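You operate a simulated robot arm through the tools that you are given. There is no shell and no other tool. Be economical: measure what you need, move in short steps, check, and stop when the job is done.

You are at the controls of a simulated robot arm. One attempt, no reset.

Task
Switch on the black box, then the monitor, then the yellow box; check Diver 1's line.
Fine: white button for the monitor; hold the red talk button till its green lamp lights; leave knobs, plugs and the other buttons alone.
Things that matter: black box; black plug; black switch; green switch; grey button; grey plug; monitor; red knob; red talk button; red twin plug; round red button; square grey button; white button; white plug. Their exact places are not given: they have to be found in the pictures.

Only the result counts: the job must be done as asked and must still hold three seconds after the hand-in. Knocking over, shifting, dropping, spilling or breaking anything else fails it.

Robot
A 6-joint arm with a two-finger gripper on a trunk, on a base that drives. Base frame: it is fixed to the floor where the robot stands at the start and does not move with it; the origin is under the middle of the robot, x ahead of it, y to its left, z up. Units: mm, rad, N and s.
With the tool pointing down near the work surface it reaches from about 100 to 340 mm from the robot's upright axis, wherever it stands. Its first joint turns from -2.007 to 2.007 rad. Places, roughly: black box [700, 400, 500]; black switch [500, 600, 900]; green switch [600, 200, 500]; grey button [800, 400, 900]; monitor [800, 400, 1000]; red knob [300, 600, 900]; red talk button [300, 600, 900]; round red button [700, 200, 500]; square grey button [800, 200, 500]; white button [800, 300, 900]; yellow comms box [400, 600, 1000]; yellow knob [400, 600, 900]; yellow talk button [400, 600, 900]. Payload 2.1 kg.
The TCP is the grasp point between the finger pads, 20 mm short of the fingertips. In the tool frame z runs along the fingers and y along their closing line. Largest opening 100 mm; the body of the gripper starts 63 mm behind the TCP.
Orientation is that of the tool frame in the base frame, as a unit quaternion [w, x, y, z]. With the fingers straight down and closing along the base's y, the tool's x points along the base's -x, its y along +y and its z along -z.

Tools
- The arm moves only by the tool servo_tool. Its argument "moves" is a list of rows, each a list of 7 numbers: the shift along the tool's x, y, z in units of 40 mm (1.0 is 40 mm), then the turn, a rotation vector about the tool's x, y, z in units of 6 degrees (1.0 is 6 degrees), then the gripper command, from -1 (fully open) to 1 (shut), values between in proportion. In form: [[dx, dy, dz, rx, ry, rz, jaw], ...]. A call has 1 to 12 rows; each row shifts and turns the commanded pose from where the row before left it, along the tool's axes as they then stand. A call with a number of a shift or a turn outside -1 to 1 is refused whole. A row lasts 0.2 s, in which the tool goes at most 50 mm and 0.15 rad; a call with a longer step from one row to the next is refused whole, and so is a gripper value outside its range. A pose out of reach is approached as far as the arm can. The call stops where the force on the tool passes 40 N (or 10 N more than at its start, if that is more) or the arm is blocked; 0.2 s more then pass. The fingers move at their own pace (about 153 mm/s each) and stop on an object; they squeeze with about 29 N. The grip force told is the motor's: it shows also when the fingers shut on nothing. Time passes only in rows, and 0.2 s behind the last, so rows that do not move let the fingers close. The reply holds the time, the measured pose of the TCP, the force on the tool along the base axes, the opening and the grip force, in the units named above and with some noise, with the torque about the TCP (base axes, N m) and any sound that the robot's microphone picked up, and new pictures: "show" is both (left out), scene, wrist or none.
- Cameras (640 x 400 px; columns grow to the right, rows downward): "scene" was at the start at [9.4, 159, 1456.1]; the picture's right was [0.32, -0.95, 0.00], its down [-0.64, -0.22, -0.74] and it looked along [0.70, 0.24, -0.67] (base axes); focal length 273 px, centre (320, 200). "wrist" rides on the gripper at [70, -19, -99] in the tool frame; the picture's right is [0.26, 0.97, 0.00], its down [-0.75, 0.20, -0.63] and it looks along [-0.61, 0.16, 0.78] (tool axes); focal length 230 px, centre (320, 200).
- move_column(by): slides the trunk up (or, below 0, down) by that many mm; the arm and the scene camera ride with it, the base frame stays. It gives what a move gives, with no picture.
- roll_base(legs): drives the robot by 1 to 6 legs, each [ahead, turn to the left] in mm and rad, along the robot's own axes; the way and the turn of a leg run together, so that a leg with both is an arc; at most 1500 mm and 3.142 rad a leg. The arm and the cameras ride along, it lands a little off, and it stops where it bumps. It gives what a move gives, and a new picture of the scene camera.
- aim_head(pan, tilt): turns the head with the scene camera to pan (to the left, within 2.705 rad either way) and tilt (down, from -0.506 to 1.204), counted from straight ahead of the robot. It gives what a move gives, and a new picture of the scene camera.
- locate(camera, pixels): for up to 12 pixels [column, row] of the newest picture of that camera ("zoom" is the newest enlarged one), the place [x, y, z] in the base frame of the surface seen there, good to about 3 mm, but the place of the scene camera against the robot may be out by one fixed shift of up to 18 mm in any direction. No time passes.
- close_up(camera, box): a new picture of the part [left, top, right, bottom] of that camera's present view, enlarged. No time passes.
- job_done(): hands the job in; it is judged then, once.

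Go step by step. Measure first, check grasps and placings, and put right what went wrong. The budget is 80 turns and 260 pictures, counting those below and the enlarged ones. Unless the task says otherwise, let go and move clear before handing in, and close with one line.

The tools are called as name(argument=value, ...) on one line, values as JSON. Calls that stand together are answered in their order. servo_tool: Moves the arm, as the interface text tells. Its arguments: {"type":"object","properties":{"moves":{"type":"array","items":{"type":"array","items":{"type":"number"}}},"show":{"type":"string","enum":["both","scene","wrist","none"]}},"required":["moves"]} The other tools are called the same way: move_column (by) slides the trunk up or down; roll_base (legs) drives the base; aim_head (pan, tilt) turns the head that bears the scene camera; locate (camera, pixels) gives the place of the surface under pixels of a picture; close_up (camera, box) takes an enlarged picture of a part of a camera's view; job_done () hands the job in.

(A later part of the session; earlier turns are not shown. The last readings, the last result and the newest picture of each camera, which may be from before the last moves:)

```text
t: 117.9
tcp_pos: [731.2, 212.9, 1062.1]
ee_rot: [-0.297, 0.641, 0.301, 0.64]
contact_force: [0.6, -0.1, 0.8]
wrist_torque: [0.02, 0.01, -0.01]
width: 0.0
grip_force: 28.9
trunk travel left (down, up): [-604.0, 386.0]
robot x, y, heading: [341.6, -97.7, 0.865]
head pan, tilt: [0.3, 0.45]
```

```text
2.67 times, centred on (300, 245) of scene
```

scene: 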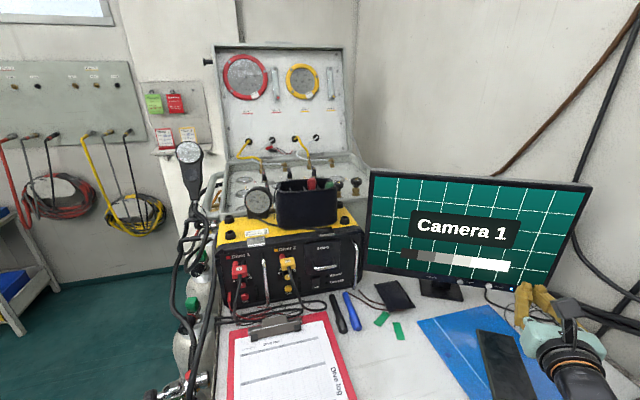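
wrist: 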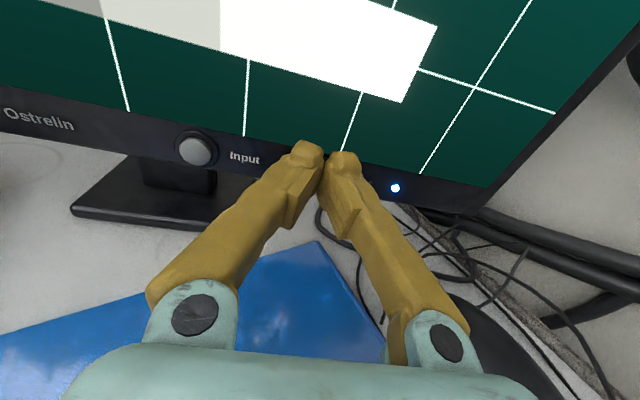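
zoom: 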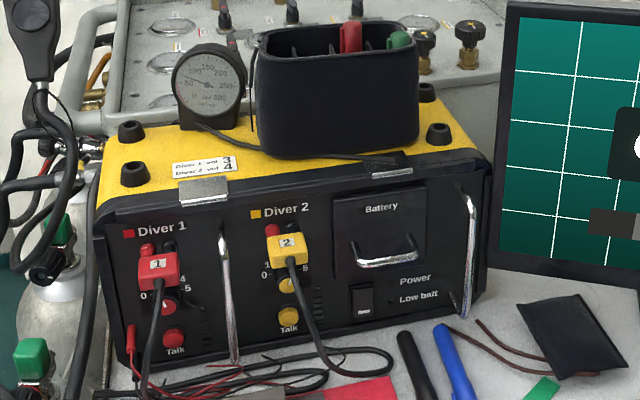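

close_up(camera="scene", box=[215, 225, 375, 325])

locate(camera="zoom", pixels=[[360, 300], [362, 312], [172, 337], [288, 316], [130, 350], [150, 310], [120, 240], [475, 180], [320, 260], [330, 345], [500, 300], [172, 305]])

```text
4.00 times, centred on (295, 275) of scene
```

zoom: 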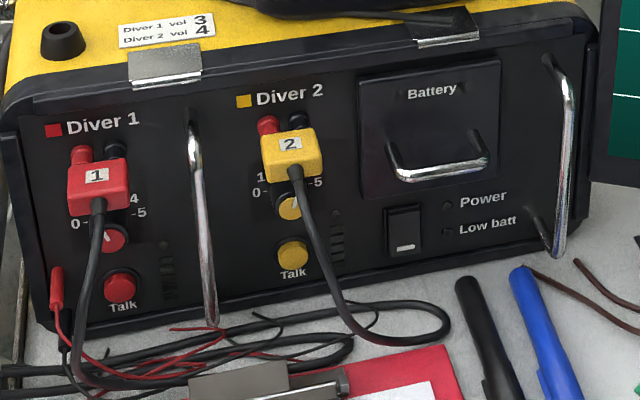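

```text
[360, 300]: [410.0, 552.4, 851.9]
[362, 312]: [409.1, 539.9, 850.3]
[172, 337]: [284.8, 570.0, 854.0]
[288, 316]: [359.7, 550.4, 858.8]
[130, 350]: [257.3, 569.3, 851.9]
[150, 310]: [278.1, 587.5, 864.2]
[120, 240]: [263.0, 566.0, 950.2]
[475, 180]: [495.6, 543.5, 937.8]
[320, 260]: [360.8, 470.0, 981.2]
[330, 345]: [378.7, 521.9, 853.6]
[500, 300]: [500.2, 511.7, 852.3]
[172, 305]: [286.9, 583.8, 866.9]
```

locate(camera="zoom", pixels=[[404, 218], [404, 230], [404, 247], [120, 285], [293, 253], [165, 245], [60, 290], [95, 260], [20, 200], [580, 120], [205, 260], [440, 230]])

close_up(camera="scene", box=[215, 255, 275, 310])

close_up(camera="scene", box=[295, 260, 355, 300])

```text
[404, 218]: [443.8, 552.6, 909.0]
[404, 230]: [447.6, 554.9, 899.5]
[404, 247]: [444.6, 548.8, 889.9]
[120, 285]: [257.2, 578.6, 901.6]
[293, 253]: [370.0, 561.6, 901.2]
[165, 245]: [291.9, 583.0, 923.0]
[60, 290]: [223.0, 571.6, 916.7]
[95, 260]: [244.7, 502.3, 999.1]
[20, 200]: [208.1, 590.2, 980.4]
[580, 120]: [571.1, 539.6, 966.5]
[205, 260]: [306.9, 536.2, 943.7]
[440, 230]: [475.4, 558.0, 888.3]
```

```text
7.27 times, centred on (245, 282) of scene
```

zoom: 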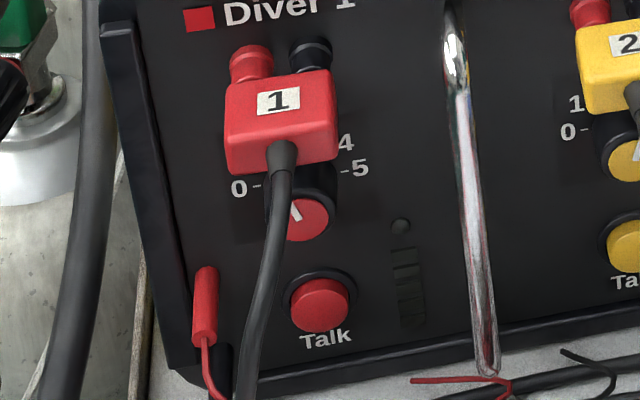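

```text
10.00 times, centred on (325, 280) of scene
```

zoom: 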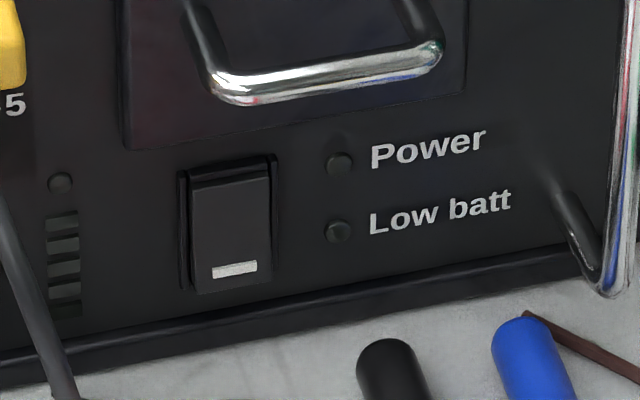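

Screen shows "Camera 1". The yellow box's black rocker's marked lower end is at ≈(452,559,890). I turn the base left 30° so the tool faces the comms box and look with the wrist camera.

roll_base(legs=[[0, 0.52]])

servo_tool(moves=[[-0.3, -0.5, 0, 0, 0, 0, 1], [-0.5, -0.5, 0, 0, 0, 0, 1], [-0.5, -0.5, 0, 0, 0, 0, 1], [-0.5, -0.5, 0, 0, 0, 0, 1], [-0.5, 0, 0, 0, -1, 0, 1], [0, 0, 0, 0, -1, 0, 1], [0, 0, 0, 0, -1, 0, 1]], show="both")

```text
t: 119.8
tcp_pos: [525.9, 361.0, 1062.6]
ee_rot: [-0.451, 0.543, 0.456, 0.542]
contact_force: [-0.2, 0.7, 0.5]
wrist_torque: [0.01, -0.01, 0.02]
width: 0.1
grip_force: 29.3
trunk travel left (down, up): [-604.0, 386.0]
robot x, y, heading: [343.7, -99.9, 1.38]
head pan, tilt: [0.3, 0.45]
```

scene: 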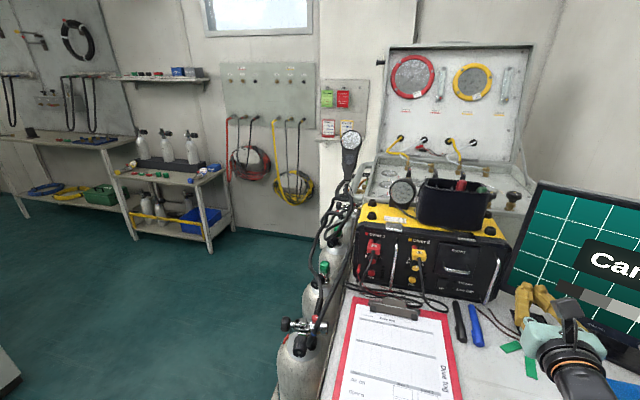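

```text
t: 121.4
tcp_pos: [481.4, 361.6, 972.3]
ee_rot: [-0.374, 0.622, 0.519, 0.451]
contact_force: [0.3, -0.1, 0.6]
wrist_torque: [0.04, -0.01, -0.01]
width: 0.2
grip_force: 29.2
out of reach, approached as far as the arm can: row 3, 4
trunk travel left (down, up): [-604.0, 386.0]
robot x, y, heading: [345.8, -102.6, 1.38]
head pan, tilt: [0.3, 0.45]
```

scene: 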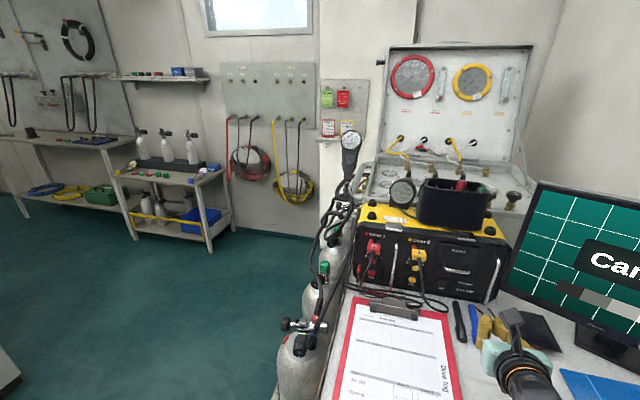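
wrist: 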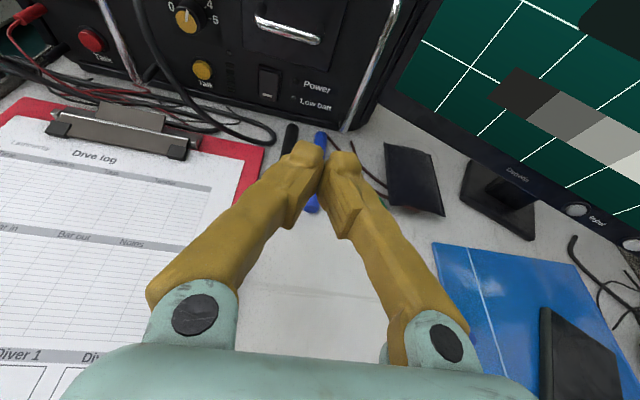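

locate(camera="wrist", pixels=[[269, 74], [268, 84], [268, 94], [202, 69], [92, 40], [120, 40], [165, 80], [290, 140], [320, 140], [380, 70], [290, 40], [320, 180]])

close_up(camera="wrist", box=[180, 0, 420, 150])

close_up(camera="wrist", box=[0, 0, 240, 150])

```text
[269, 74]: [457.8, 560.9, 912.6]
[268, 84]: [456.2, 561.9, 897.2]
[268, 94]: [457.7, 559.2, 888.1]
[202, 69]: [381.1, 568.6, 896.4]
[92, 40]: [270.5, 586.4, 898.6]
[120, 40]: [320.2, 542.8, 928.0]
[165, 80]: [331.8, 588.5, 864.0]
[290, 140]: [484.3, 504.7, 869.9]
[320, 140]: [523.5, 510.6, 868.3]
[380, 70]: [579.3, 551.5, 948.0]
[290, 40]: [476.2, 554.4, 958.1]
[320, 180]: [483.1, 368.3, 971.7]
```

```text
2.67 times, centred on (300, 75) of wrist
```

zoom: 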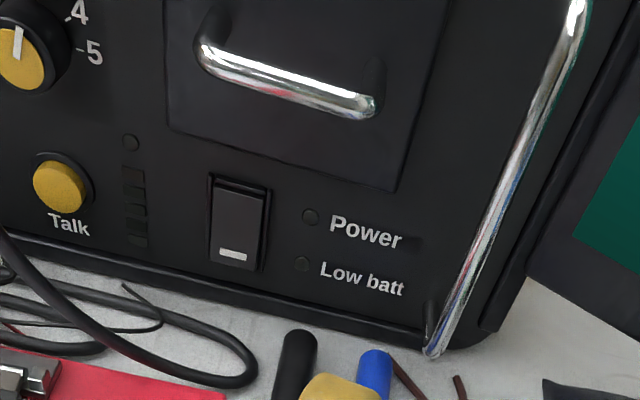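

```text
2.67 times, centred on (120, 75) of wrist
```

zoom: 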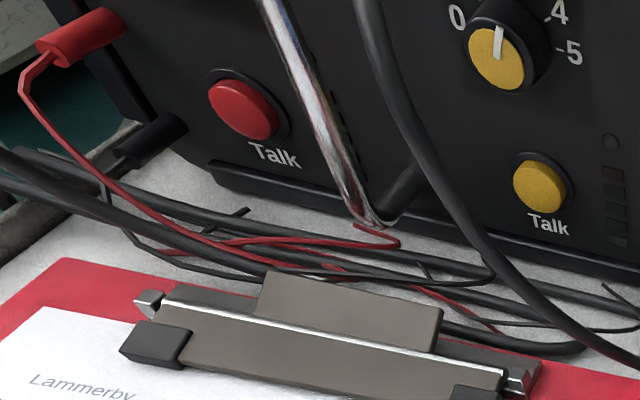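

Rocker centre (457,560,899), marked lower end z≈889; markers lie to the right at z≤870. Approach to ~25 mm in front, staying slightly high.

servo_tool(moves=[[-0.05, -0.245, 0.652, 0, 0, 0, 1], [-0.05, -0.245, 0.652, 0, 0, 0, 1], [-0.05, -0.245, 0.652, 0, 0, 0, 1], [-0.05, -0.245, 0.652, 0, 0, 0, 1], [-0.05, -0.245, 0.652, 0, 0, 0, 1], [-0.05, -0.245, 0.652, 0, 0, 0, 1]], show="both")

```text
t: 122.8
tcp_pos: [490.0, 514.2, 923.6]
ee_rot: [-0.376, 0.621, 0.522, 0.448]
contact_force: [0.3, 0.5, 0.1]
wrist_torque: [0.01, 0.02, 0.0]
width: 0.1
grip_force: 28.8
out of reach, approached as far as the arm can: row 2, 3, 4, 5, 6
trunk travel left (down, up): [-604.0, 386.0]
robot x, y, heading: [345.5, -99.2, 1.379]
head pan, tilt: [0.3, 0.45]
```

scene: 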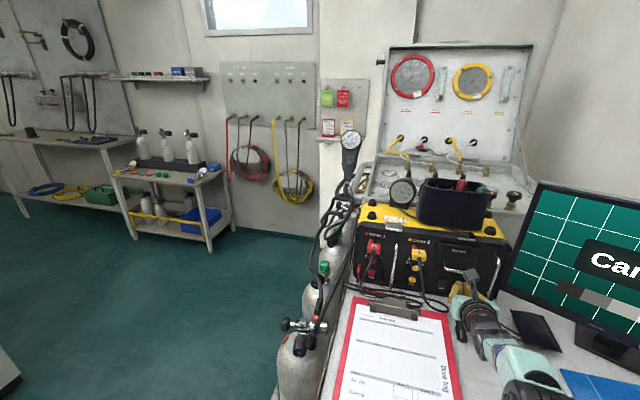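
wrist: 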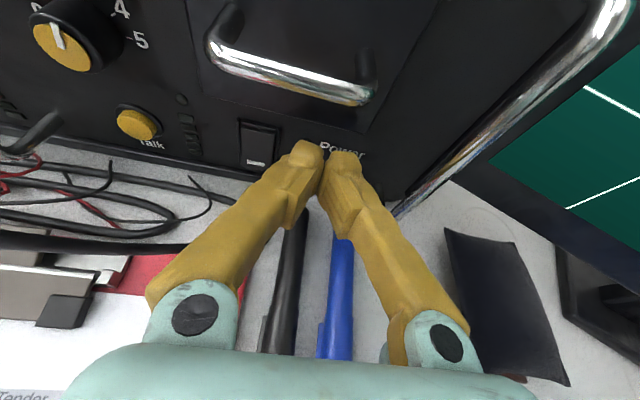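

The arm cannot shift left of its heading; I retreat 25 mm and turn the base left 0.065 rad instead.

servo_tool(moves=[[0, 0, -0.35, 0, 0, 0, 1], [0, 0, -0.35, 0, 0, 0, 1]], show="none")

roll_base(legs=[[0, 0.068]])

servo_tool(moves=[[0, 0, 0, 0, 0, 0, 1]], show="wrist")

```text
t: 123.4
tcp_pos: [489.6, 487.9, 933.4]
ee_rot: [-0.377, 0.62, 0.522, 0.449]
contact_force: [-0.1, -0.4, 0.2]
wrist_torque: [0.0, -0.01, 0.0]
width: 0.1
grip_force: 29.1
out of reach, approached as far as the arm can: row 2
trunk travel left (down, up): [-604.0, 386.0]
robot x, y, heading: [344.3, -101.3, 1.378]
head pan, tilt: [0.3, 0.45]
```

```text
t: 124.2
tcp_pos: [449.2, 496.0, 935.3]
ee_rot: [-0.392, 0.602, 0.542, 0.436]
contact_force: [-1.0, 0.4, -0.1]
wrist_torque: [-0.02, -0.02, -0.05]
width: 0.0
grip_force: 28.6
trunk travel left (down, up): [-604.0, 386.0]
robot x, y, heading: [341.2, -97.0, 1.448]
head pan, tilt: [0.3, 0.45]
```

scene: 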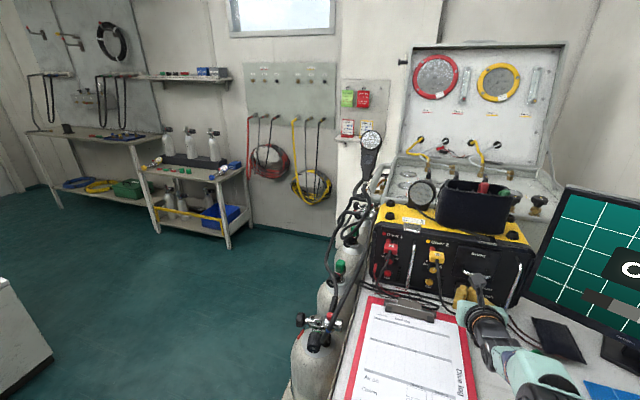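

```text
t: 124.6
tcp_pos: [449.4, 495.4, 933.8]
ee_rot: [-0.392, 0.602, 0.543, 0.435]
contact_force: [-0.3, -0.2, -0.2]
wrist_torque: [-0.02, -0.01, -0.02]
width: 0.0
grip_force: 29.6
trunk travel left (down, up): [-604.0, 386.0]
robot x, y, heading: [344.2, -101.3, 1.446]
head pan, tilt: [0.3, 0.45]
```

wrist: 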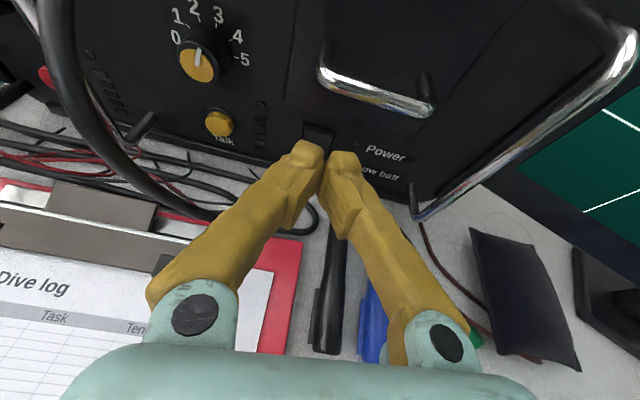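

servo_tool(moves=[[-0.28, 0.01, 0.3, 0, 0, 0, 1], [-0.28, 0.01, 0.3, 0, 0, 0, 1], [-0.27, 0.01, 0.3, 0, 0, 0, 1]], show="wrist")

```text
t: 125.4
tcp_pos: [454.4, 520.3, 889.9]
ee_rot: [-0.392, 0.602, 0.544, 0.434]
contact_force: [0.2, 0.0, -1.2]
wrist_torque: [0.03, 0.04, 0.01]
width: 0.0
grip_force: 29.2
trunk travel left (down, up): [-604.0, 386.0]
robot x, y, heading: [346.1, -100.1, 1.444]
head pan, tilt: [0.3, 0.45]
```

wrist: 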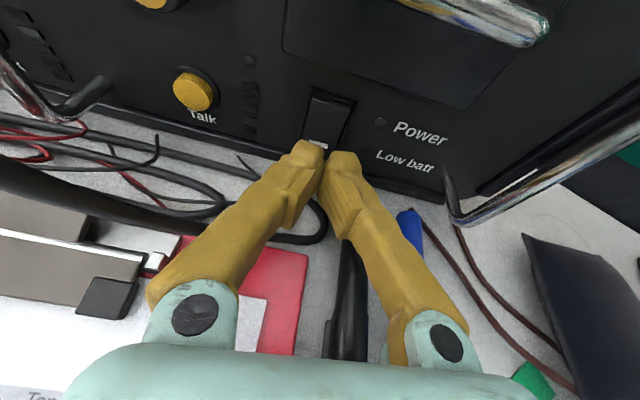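

Tips are right in front of the rocker's marked end (315,140). Press along the face normal.

servo_tool(moves=[[0.031, 0.004, 0.095, 0, 0, 0, 1], [0.031, 0.004, 0.095, 0, 0, 0, 1], [0.031, 0.004, 0.095, 0, 0, 0, 1], [0.024, 0.003, 0.07, 0, 0, 0, 1], [0.024, 0.003, 0.07, 0, 0, 0, 1]], show="wrist")

```text
t: 126.6
tcp_pos: [456.5, 538.1, 891.1]
ee_rot: [-0.391, 0.603, 0.542, 0.436]
contact_force: [0.0, -0.6, -0.2]
wrist_torque: [-0.03, -0.01, -0.02]
width: 0.0
grip_force: 28.7
trunk travel left (down, up): [-604.0, 386.0]
robot x, y, heading: [346.2, -98.6, 1.44]
head pan, tilt: [0.3, 0.45]
```

wrist: 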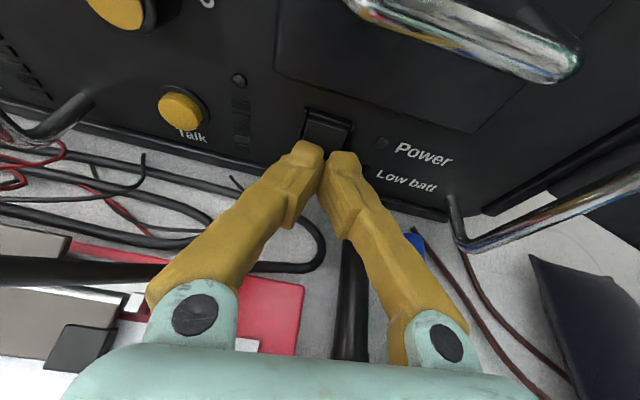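

servo_tool(moves=[[0.024, 0.003, 0.07, 0, 0, 0, 1], [0.024, 0.003, 0.07, 0, 0, 0, 1], [0.016, 0.002, 0.05, 0, 0, 0, 1]], show="wrist")

```text
t: 127.4
tcp_pos: [457.0, 540.9, 893.8]
ee_rot: [-0.391, 0.603, 0.542, 0.435]
contact_force: [-3.9, -23.6, -6.8]
wrist_torque: [-0.07, 0.03, -0.13]
width: 0.0
grip_force: 29.0
trunk travel left (down, up): [-604.0, 386.0]
robot x, y, heading: [344.7, -100.6, 1.449]
head pan, tilt: [0.3, 0.45]
```

wrist: 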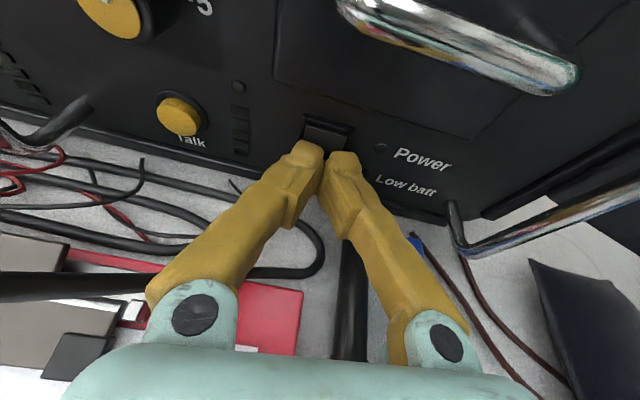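

23 N without the lamp: contact is too near the pivot. Back off, lower 8 mm and press again.

servo_tool(moves=[[-0.062, -0.008, -0.19, 0, 0, 0, 1], [-0.031, -0.004, -0.095, 0, 0, 0, 1], [-0.19, 0, 0.06, 0, 0, 0, 1], [-0.05, 0, 0.015, 0, 0, 0, 1]], show="wrist")

close_up(camera="wrist", box=[260, 90, 400, 190])

```text
t: 128.4
tcp_pos: [455.5, 534.8, 882.9]
ee_rot: [-0.391, 0.603, 0.542, 0.436]
contact_force: [-1.1, -0.3, 0.1]
wrist_torque: [0.02, 0.02, 0.0]
width: 0.0
grip_force: 28.2
trunk travel left (down, up): [-604.0, 386.0]
robot x, y, heading: [344.6, -98.2, 1.444]
head pan, tilt: [0.3, 0.45]
```

wrist: 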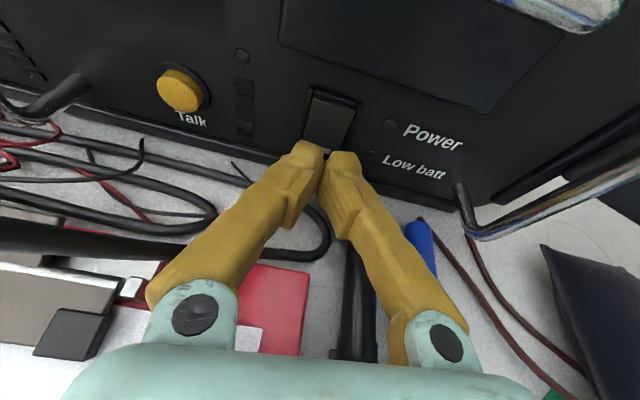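

```text
4.00 times, centred on (330, 140) of wrist
```

zoom: 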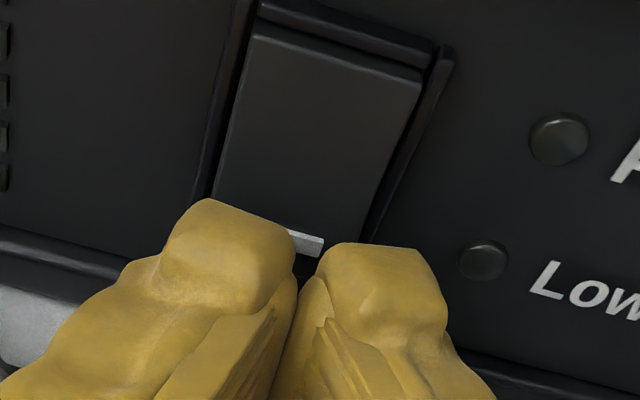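

servo_tool(moves=[[0.024, 0.003, 0.07, 0, 0, 0, 1], [0.024, 0.003, 0.07, 0, 0, 0, 1], [0.024, 0.003, 0.07, 0, 0, 0, 1]], show="wrist")

```text
t: 129.2
tcp_pos: [456.9, 542.3, 881.8]
ee_rot: [-0.391, 0.602, 0.543, 0.435]
contact_force: [-1.6, -5.1, -1.2]
wrist_torque: [-0.01, 0.03, -0.05]
width: 0.0
grip_force: 29.2
trunk travel left (down, up): [-604.0, 386.0]
robot x, y, heading: [345.1, -100.6, 1.444]
head pan, tilt: [0.3, 0.45]
```

wrist: 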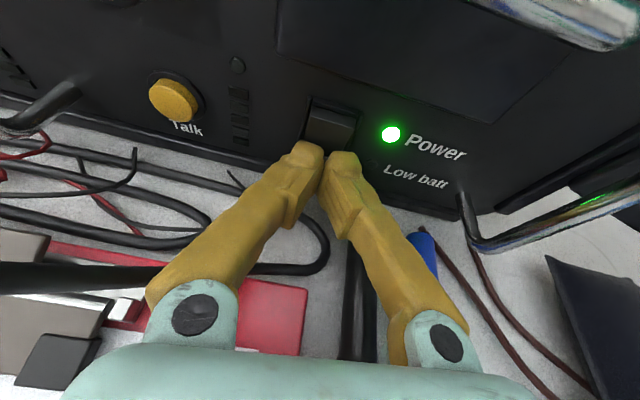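

The yellow box's Power lamp (390,134) is lit. Retreat back and up, then turn towards Diver 1's side.

servo_tool(moves=[[-0.06, -0.008, -0.19, 0, 0, 0, 1], [-0.1, -0.012, -0.3, 0, 0, 0, 1], [0, 0, -0.6, 0, 0, 0, 1], [0.2, 0, -0.6, 0, 0, 0, 1], [0.3, 0, -0.7, 0, 0, 0, 1], [0.5, 0, -0.7, 0, 0, 0, 1], [0.5, 0, -0.7, 0, 0, 0, 1]], show="wrist")

roll_base(legs=[[0, 0.26]])

servo_tool(moves=[[0, 0, 0, 0, 0, 0, 1]], show="wrist")

```text
t: 130.8
tcp_pos: [447.0, 415.2, 981.9]
ee_rot: [-0.392, 0.602, 0.542, 0.436]
contact_force: [-0.7, 0.5, 0.2]
wrist_torque: [0.01, 0.02, -0.02]
width: 0.1
grip_force: 29.2
out of reach, approached as far as the arm can: row 3
trunk travel left (down, up): [-604.0, 386.0]
robot x, y, heading: [345.3, -99.0, 1.447]
head pan, tilt: [0.3, 0.45]
```

wrist: 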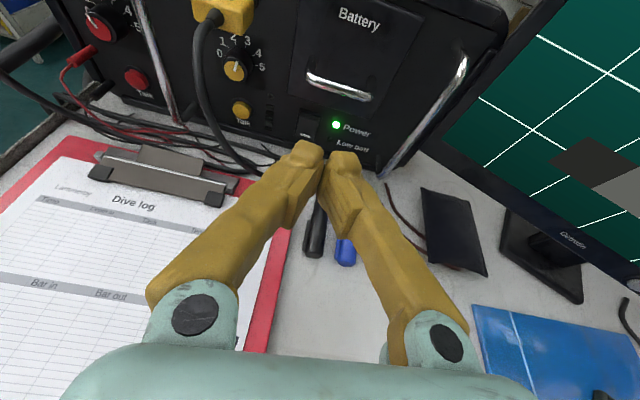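

```text
t: 132.1
tcp_pos: [309.8, 425.3, 981.6]
ee_rot: [-0.444, 0.528, 0.615, 0.382]
contact_force: [-0.3, -0.7, 0.1]
wrist_torque: [-0.02, 0.0, -0.03]
width: 0.0
grip_force: 29.4
trunk travel left (down, up): [-604.0, 386.0]
robot x, y, heading: [346.6, -100.9, 1.7]
head pan, tilt: [0.3, 0.45]
```

scene: 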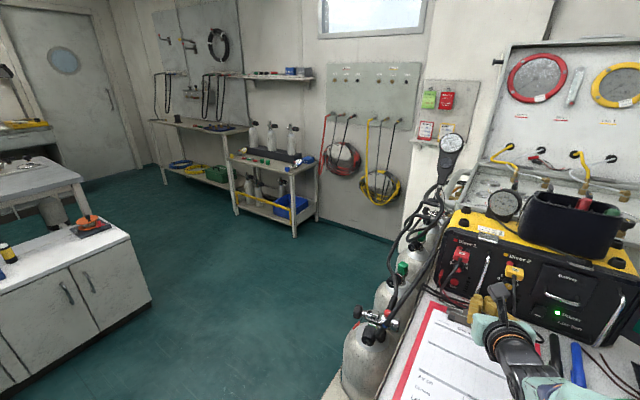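

```text
t: 132.5
tcp_pos: [311.3, 425.5, 981.7]
ee_rot: [-0.445, 0.527, 0.616, 0.381]
contact_force: [0.2, 1.4, 0.5]
wrist_torque: [-0.01, 0.02, 0.0]
width: 0.0
grip_force: 29.0
trunk travel left (down, up): [-604.0, 386.0]
robot x, y, heading: [343.1, -99.6, 1.702]
head pan, tilt: [0.3, 0.45]
```

wrist: 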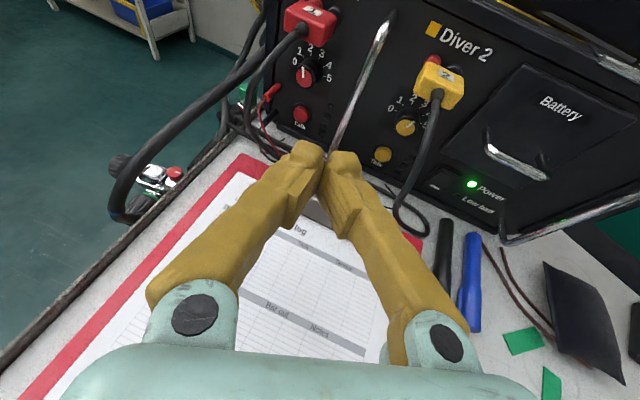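

close_up(camera="wrist", box=[220, 0, 420, 160])

locate(camera="wrist", pixels=[[301, 114], [336, 130], [360, 75], [293, 35], [275, 55], [252, 85], [250, 120], [272, 93], [304, 75], [310, 20], [200, 100], [262, 150]])

```text
2.50 times, centred on (320, 80) of wrist
```

zoom: 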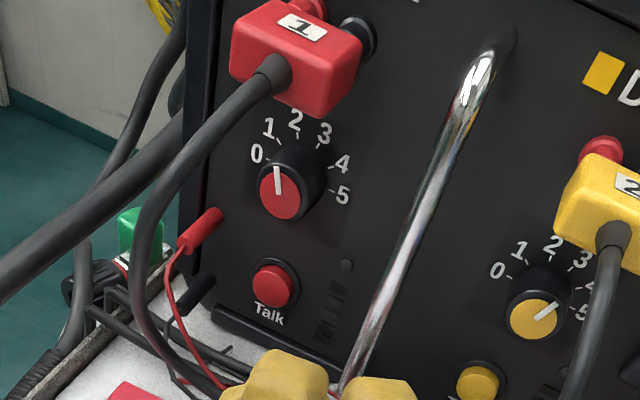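

```text
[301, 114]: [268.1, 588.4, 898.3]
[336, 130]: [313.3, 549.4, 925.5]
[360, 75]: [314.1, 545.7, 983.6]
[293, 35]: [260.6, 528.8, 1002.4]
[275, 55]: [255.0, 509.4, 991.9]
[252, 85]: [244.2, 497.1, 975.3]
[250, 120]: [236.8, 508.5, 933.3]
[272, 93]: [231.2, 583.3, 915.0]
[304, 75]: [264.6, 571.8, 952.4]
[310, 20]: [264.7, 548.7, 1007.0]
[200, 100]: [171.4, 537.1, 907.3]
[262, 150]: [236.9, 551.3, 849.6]
```

Talk is at (268,588,898); Diver 1's cable bows out at x≈237–244 to its left and the handle bar at x≈313 to its right, so the wide side of the gripper must be vertical. I roll −90° (camera left) here in the clear.

servo_tool(moves=[[0, 0, 0, 0, 0, -1, 1], [0, 0, 0, 0, 0, -1, 1], [0, 0, 0, 0, 0, -1, 1], [0, 0, 0, 0, 0, -1, 1], [0, 0, 0, 0, 0, -1, 1], [0, 0, 0, 0, 0, -1, 1], [0, 0, 0, 0, 0, -1, 1], [0, 0, 0, 0, 0, -1, 1]], show="none")

servo_tool(moves=[[0, 0, 0, 0, 0, -1, 1], [0, 0, 0, 0, 0, -1, 1], [0, 0, 0, 0, 0, -1, 1], [0, 0, 0, 0, 0, -1, 1], [0, 0, 0, 0, 0, -1, 1], [0, 0, 0, 0, 0, -1, 1], [0, 0, 0, 0, 0, -1, 1]], show="both")

```text
t: 134.3
tcp_pos: [309.2, 425.4, 982.2]
ee_rot: [-0.251, 0.23, 0.777, 0.529]
contact_force: [-0.1, -0.3, 0.3]
wrist_torque: [0.01, 0.01, 0.04]
width: 0.0
grip_force: 29.2
trunk travel left (down, up): [-604.0, 386.0]
robot x, y, heading: [345.9, -98.9, 1.703]
head pan, tilt: [0.3, 0.45]
```

```text
t: 135.9
tcp_pos: [310.3, 425.3, 981.1]
ee_rot: [-0.044, -0.065, 0.807, 0.585]
contact_force: [-0.4, 0.2, 0.7]
wrist_torque: [-0.04, 0.01, -0.03]
width: 0.1
grip_force: 29.1
trunk travel left (down, up): [-604.0, 386.0]
robot x, y, heading: [344.8, -105.3, 1.706]
head pan, tilt: [0.3, 0.45]
```

scene: 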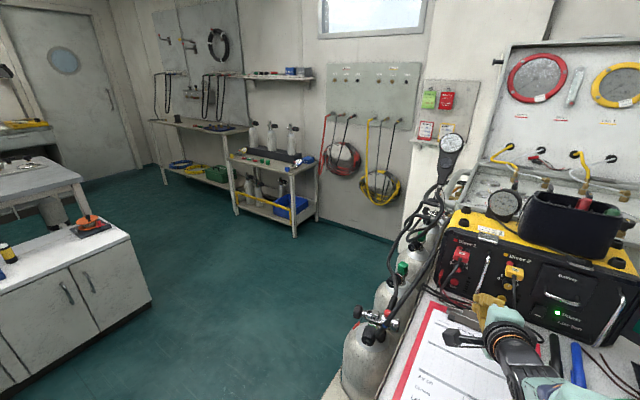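
wrist: 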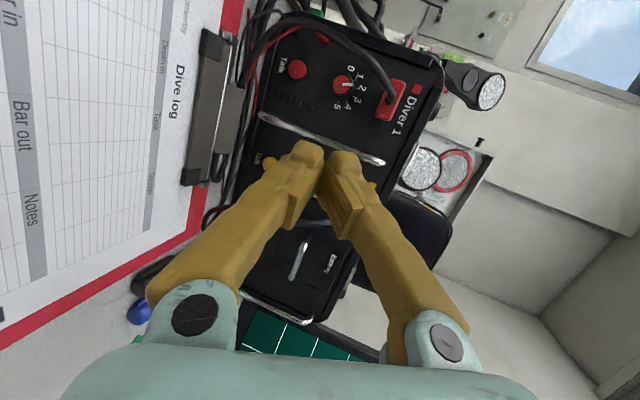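

roll_base(legs=[[0, 0.035]])

servo_tool(moves=[[0, -0.4, 0.4, 0, 0, 0, 1], [0, -0.4, 0.4, 0, 0, 0, 1], [0, 0, 0.5, 0, 0, 0, 1]], show="wrist")

```text
t: 136.7
tcp_pos: [291.0, 424.1, 981.6]
ee_rot: [-0.054, -0.077, 0.807, 0.583]
contact_force: [-0.3, 0.3, -0.5]
wrist_torque: [-0.01, 0.0, 0.02]
width: 0.0
grip_force: 28.4
trunk travel left (down, up): [-604.0, 386.0]
robot x, y, heading: [345.4, -103.0, 1.738]
head pan, tilt: [0.3, 0.45]
```

scene: 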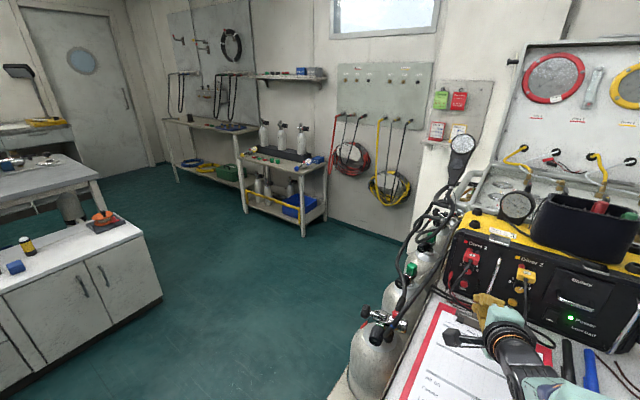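

```text
t: 137.5
tcp_pos: [285.3, 462.2, 934.7]
ee_rot: [-0.054, -0.076, 0.807, 0.583]
contact_force: [0.0, -0.2, -0.5]
wrist_torque: [-0.01, 0.02, -0.03]
width: 0.1
grip_force: 29.0
trunk travel left (down, up): [-604.0, 386.0]
robot x, y, heading: [342.0, -100.8, 1.738]
head pan, tilt: [0.3, 0.45]
```

wrist: 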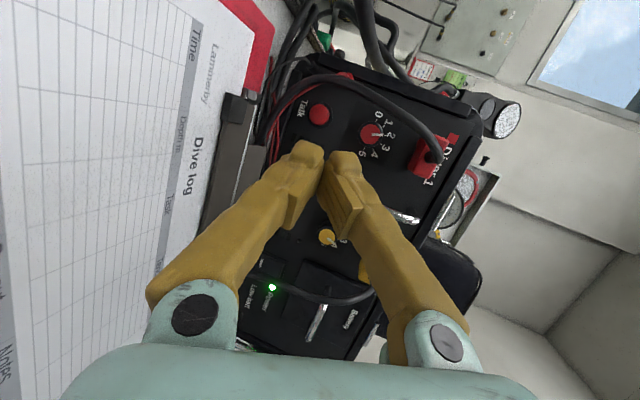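

locate(camera="wrist", pixels=[[319, 114], [372, 133], [430, 148], [395, 100], [345, 78], [310, 80], [280, 100], [262, 130], [400, 216], [340, 190], [270, 160], [300, 130]])

close_up(camera="wrist", box=[220, 50, 460, 200])

```text
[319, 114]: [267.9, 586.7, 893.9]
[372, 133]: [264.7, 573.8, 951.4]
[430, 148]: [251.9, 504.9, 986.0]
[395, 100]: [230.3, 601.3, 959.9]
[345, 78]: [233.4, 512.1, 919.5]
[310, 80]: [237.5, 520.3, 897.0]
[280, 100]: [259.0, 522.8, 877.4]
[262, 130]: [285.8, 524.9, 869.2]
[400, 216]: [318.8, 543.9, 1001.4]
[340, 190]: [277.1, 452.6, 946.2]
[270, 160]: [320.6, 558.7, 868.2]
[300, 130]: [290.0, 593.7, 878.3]
```

```text
2.67 times, centred on (340, 125) of wrist
```

zoom: 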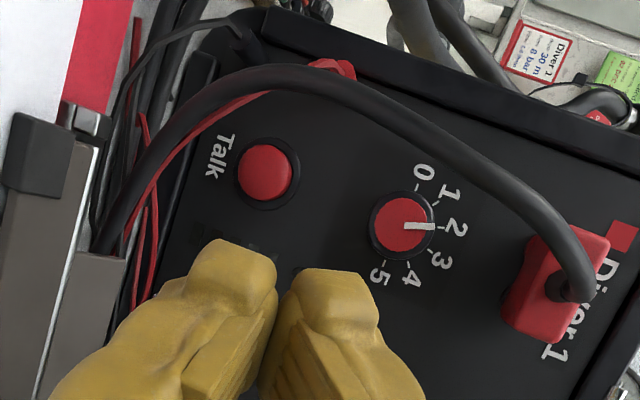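

The cable also sweeps low (z≈870–877) in front of Talk, so I plan a steeper (25° down) approach from the right (bearing ≈112°). First reorient here, away from everything.

servo_tool(moves=[[0, 0.2, -0.4, 0, 0.87, -0.285, 1], [0, 0, 0, 0, 0.87, -0.285, 1], [0, 0, 0, 0.58, 0, 0, 1], [0, 0, 0, 0.58, 0, 0, 1]], show="wrist")

```text
t: 138.5
tcp_pos: [287.0, 450.3, 946.5]
ee_rot: [-0.101, -0.16, 0.83, 0.525]
contact_force: [0.0, -0.3, 0.9]
wrist_torque: [0.01, -0.04, 0.01]
width: 0.2
grip_force: 29.3
trunk travel left (down, up): [-604.0, 386.0]
robot x, y, heading: [345.8, -101.3, 1.738]
head pan, tilt: [0.3, 0.45]
```

wrist: 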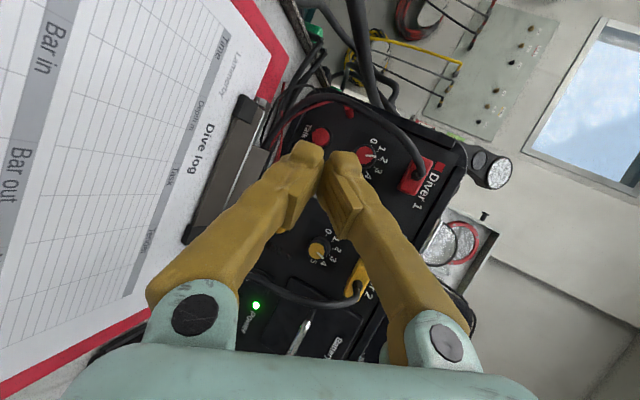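

servo_tool(moves=[[0, 0, 0, 0.95, 0, 0, 1], [0, 0, 0, 0, 0, 0, 1]], show="none")

```text
t: 139.1
tcp_pos: [287.7, 450.8, 948.1]
ee_rot: [-0.093, -0.165, 0.855, 0.484]
contact_force: [0.1, -0.3, -0.4]
wrist_torque: [-0.02, 0.01, 0.0]
width: 0.0
grip_force: 29.2
trunk travel left (down, up): [-604.0, 386.0]
robot x, y, heading: [343.0, -100.5, 1.739]
head pan, tilt: [0.3, 0.45]
```

servo_tool(moves=[[-0.195, 0.097, 0.6, 0, 0, 0, 1], [-0.195, 0.097, 0.6, 0, 0, 0, 1], [-0.195, 0.097, 0.6, 0, 0, 0, 1]], show="both")

close_up(camera="wrist", box=[220, 50, 460, 200])

```text
t: 139.9
tcp_pos: [282.7, 522.2, 917.1]
ee_rot: [-0.093, -0.165, 0.855, 0.483]
contact_force: [0.2, 0.1, 0.0]
wrist_torque: [0.0, -0.01, 0.0]
width: 0.0
grip_force: 29.0
trunk travel left (down, up): [-604.0, 386.0]
robot x, y, heading: [345.9, -103.6, 1.739]
head pan, tilt: [0.3, 0.45]
```

scene: 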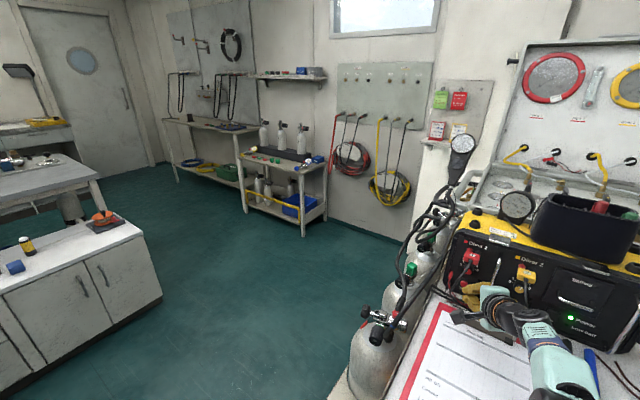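
wrist: 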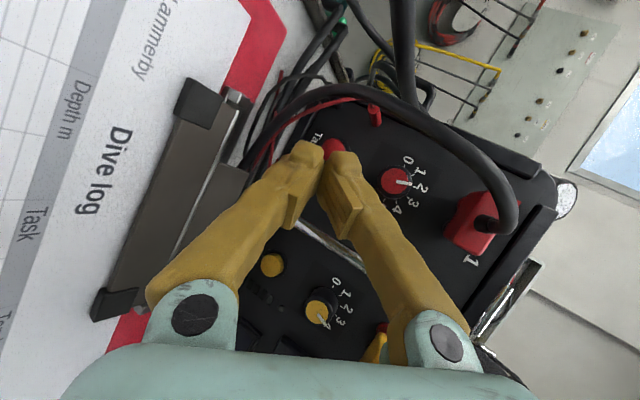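

```text
2.67 times, centred on (340, 125) of wrist
```

zoom: 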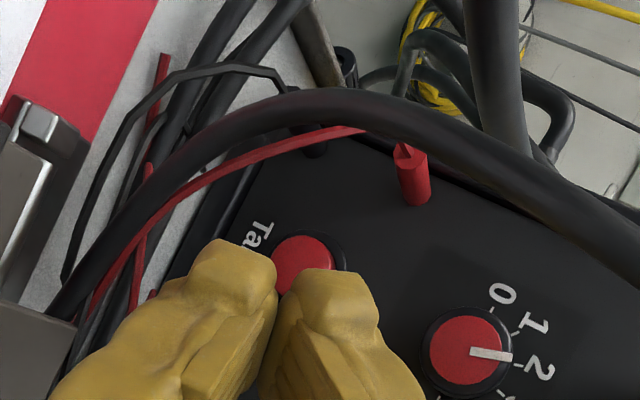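

Button lies 10 mm right / 16 mm up of the tool axis, meant for the upper fingertip; shift 4 mm right and 3 mm up and advance 28 mm.

servo_tool(moves=[[-0.1, 0.08, 0.2, 0, 0, 0, 1], [0, 0, 0.25, 0, 0, 0, 1], [0, 0, 0.25, 0, 0, 0, 1]], show="wrist")

close_up(camera="wrist", box=[220, 50, 460, 200])

close_up(camera="scene", box=[420, 220, 600, 360])

```text
t: 140.7
tcp_pos: [277.9, 547.8, 907.9]
ee_rot: [-0.092, -0.165, 0.855, 0.483]
contact_force: [0.3, -0.9, 1.0]
wrist_torque: [-0.02, 0.03, -0.01]
width: 0.0
grip_force: 29.2
trunk travel left (down, up): [-604.0, 386.0]
robot x, y, heading: [346.6, -100.0, 1.745]
head pan, tilt: [0.3, 0.45]
```

wrist: 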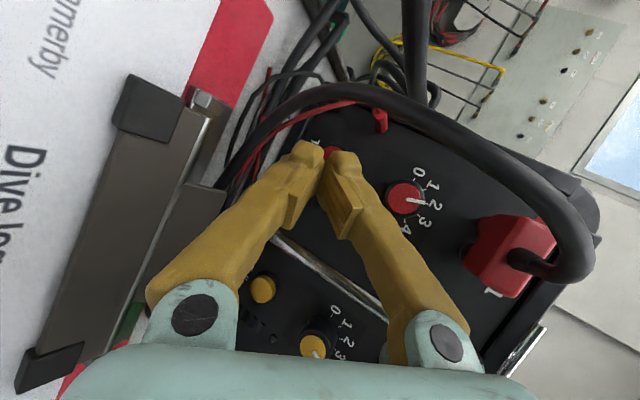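

```text
2.67 times, centred on (340, 125) of wrist
```

zoom: 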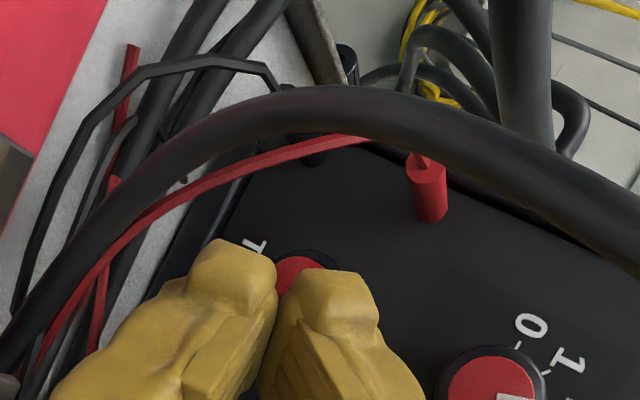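

```text
2.86 times, centred on (510, 290) of scene
```

zoom: 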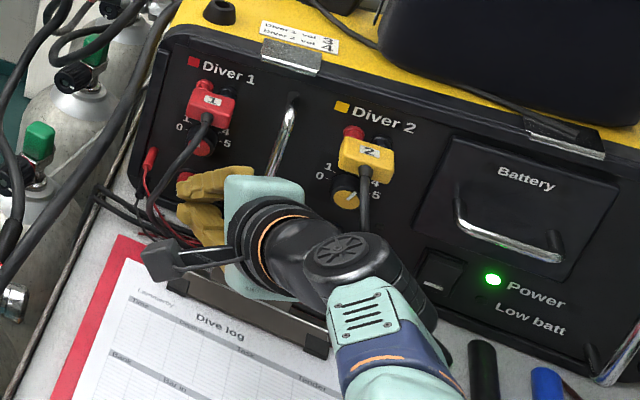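

Fine correction (4 mm down, 2 mm left) and then a slow advance with the upper tip onto the red Talk button.

servo_tool(moves=[[0.044, -0.073, 0.0, 0, 0, 0, 1], [0, 0, 0.1, 0, 0, 0, 1], [0, 0, 0.1, 0, 0, 0, 1], [0, 0, 0.06, 0, 0, 0, 1]], show="wrist")

close_up(camera="wrist", box=[220, 50, 460, 200])

```text
t: 141.7
tcp_pos: [272.9, 553.6, 900.2]
ee_rot: [-0.093, -0.164, 0.855, 0.484]
contact_force: [-0.9, -0.4, 0.5]
wrist_torque: [0.03, -0.01, -0.01]
width: 0.0
grip_force: 28.8
trunk travel left (down, up): [-604.0, 386.0]
robot x, y, heading: [343.0, -101.7, 1.742]
head pan, tilt: [0.3, 0.45]
```

wrist: 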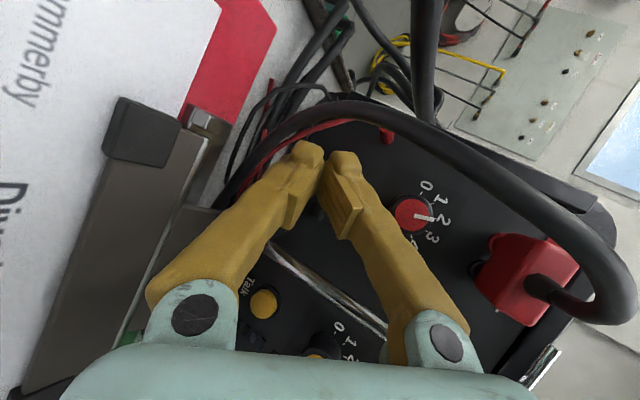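

```text
2.67 times, centred on (340, 125) of wrist
```

zoom: 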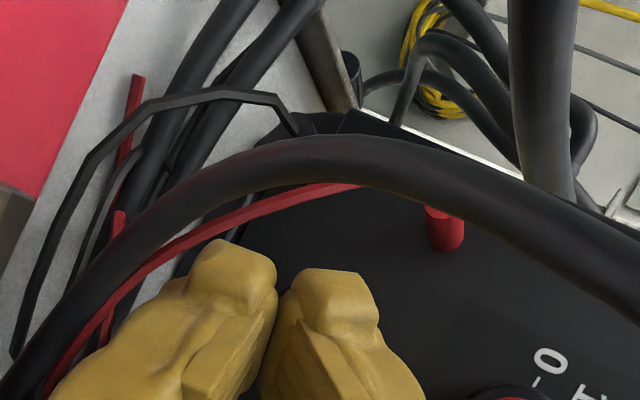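

servo_tool(moves=[[0, 0, 0.06, 0, 0, 0, 1], [0, 0, 0.06, 0, 0, 0, 1]], show="none")

servo_tool(moves=[[0, 0, 0.05, 0, 0, 0, 1], [0, 0, 0.05, 0, 0, 0, 1]], show="wrist")

```text
t: 142.3
tcp_pos: [272.9, 555.9, 898.1]
ee_rot: [-0.094, -0.164, 0.855, 0.483]
contact_force: [0.6, -0.4, 0.5]
wrist_torque: [-0.01, 0.03, 0.0]
width: 0.1
grip_force: 29.6
trunk travel left (down, up): [-604.0, 386.0]
robot x, y, heading: [346.2, -100.8, 1.742]
head pan, tilt: [0.3, 0.45]
```

```text
t: 142.9
tcp_pos: [273.3, 556.0, 895.0]
ee_rot: [-0.093, -0.164, 0.855, 0.483]
contact_force: [0.1, -0.6, -0.2]
wrist_torque: [0.04, 0.0, -0.02]
width: 0.2
grip_force: 29.2
out of reach, approached as far as the arm can: row 1
trunk travel left (down, up): [-604.0, 386.0]
robot x, y, heading: [342.2, -102.1, 1.74]
head pan, tilt: [0.3, 0.45]
```

wrist: 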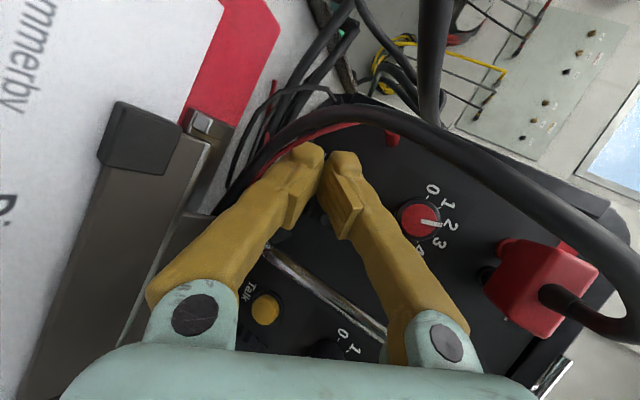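

The arm is at its limit just short of the button. I withdraw along the same line, drive the base 60 mm closer, and re-enter.

servo_tool(moves=[[0, 0.05, -0.4, 0, 0, 0, 1], [0, 0.03, -0.5, 0, 0, 0, 1], [0, 0, -0.5, 0, 0, 0, 1], [0, 0, -0.5, 0, 0, 0, 1], [0, 0, -0.5, 0, 0, 0, 1], [0, 0, -0.6, 0, 0, 0, 1]], show="none")

roll_base(legs=[[60, 0]])

servo_tool(moves=[[0, 0, 0, 0, 0, 0, 1]], show="wrist")

```text
t: 144.3
tcp_pos: [309.1, 462.0, 961.1]
ee_rot: [-0.094, -0.166, 0.854, 0.484]
contact_force: [0.4, 0.1, 0.1]
wrist_torque: [-0.04, 0.05, 0.01]
width: 0.0
grip_force: 29.0
trunk travel left (down, up): [-604.0, 386.0]
robot x, y, heading: [344.9, -101.9, 1.738]
head pan, tilt: [0.3, 0.45]
```

```text
t: 145.2
tcp_pos: [298.3, 520.7, 962.0]
ee_rot: [-0.094, -0.165, 0.854, 0.484]
contact_force: [0.1, -0.7, 0.0]
wrist_torque: [0.0, -0.01, 0.01]
width: 0.1
grip_force: 29.2
trunk travel left (down, up): [-604.0, 386.0]
robot x, y, heading: [338.2, -44.3, 1.739]
head pan, tilt: [0.3, 0.45]
```

scene: 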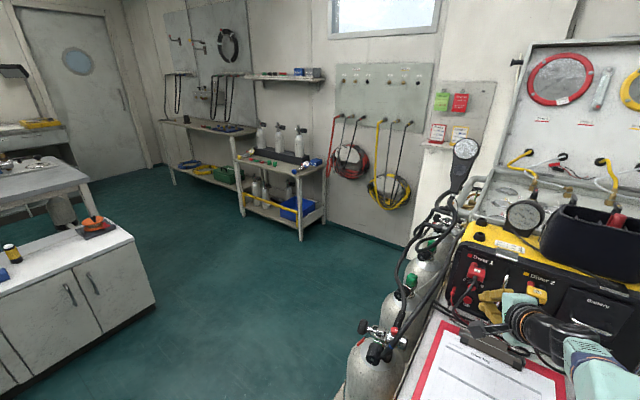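

```text
t: 145.6
tcp_pos: [298.8, 521.1, 961.4]
ee_rot: [-0.093, -0.165, 0.854, 0.484]
contact_force: [0.0, 0.1, 0.6]
wrist_torque: [-0.03, 0.02, 0.03]
width: 0.0
grip_force: 29.2
trunk travel left (down, up): [-604.0, 386.0]
robot x, y, heading: [337.7, -43.7, 1.741]
head pan, tilt: [0.3, 0.45]
```

wrist: 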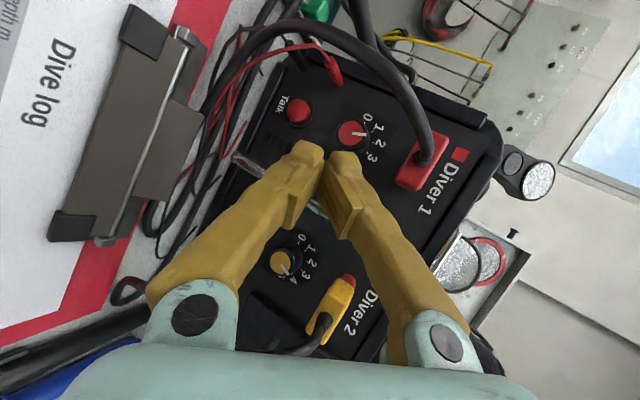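

servo_tool(moves=[[0.1, -0.265, 0.215, 0, 0, 0, 1], [0.1, -0.265, 0.215, 0, 0, 0, 1], [0.1, -0.265, 0.215, 0, 0, 0, 1]], show="wrist")

locate(camera="wrist", pixels=[[330, 145], [332, 142], [395, 180]])

close_up(camera="wrist", box=[220, 50, 460, 200])

```text
t: 146.4
tcp_pos: [286.0, 523.3, 920.6]
ee_rot: [-0.093, -0.166, 0.854, 0.483]
contact_force: [-0.4, -0.8, 0.7]
wrist_torque: [0.02, -0.01, 0.02]
width: 0.0
grip_force: 29.1
trunk travel left (down, up): [-604.0, 386.0]
robot x, y, heading: [334.5, -41.2, 1.739]
head pan, tilt: [0.3, 0.45]
```

wrist: 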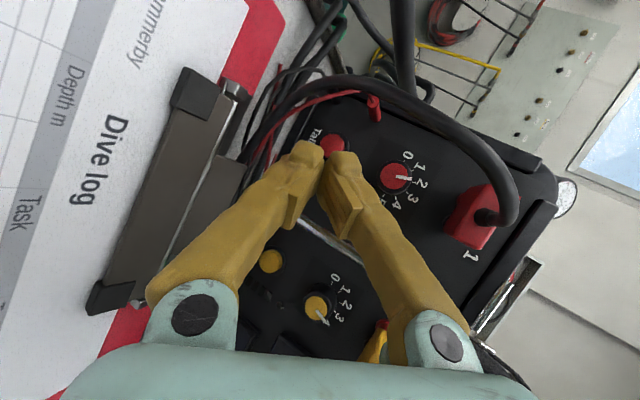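

```text
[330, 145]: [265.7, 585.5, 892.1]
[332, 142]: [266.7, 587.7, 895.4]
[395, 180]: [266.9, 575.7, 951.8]
```

```text
2.67 times, centred on (340, 125) of wrist
```

zoom: 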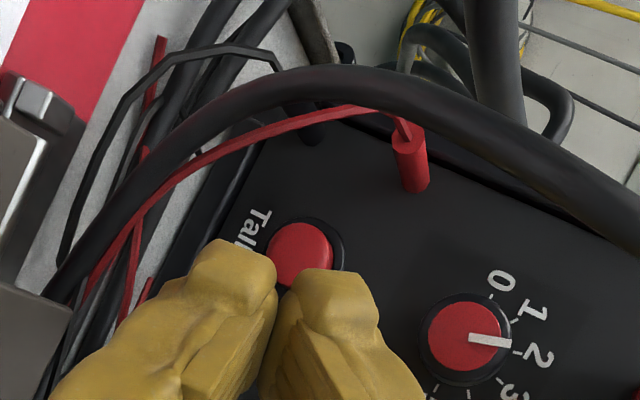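

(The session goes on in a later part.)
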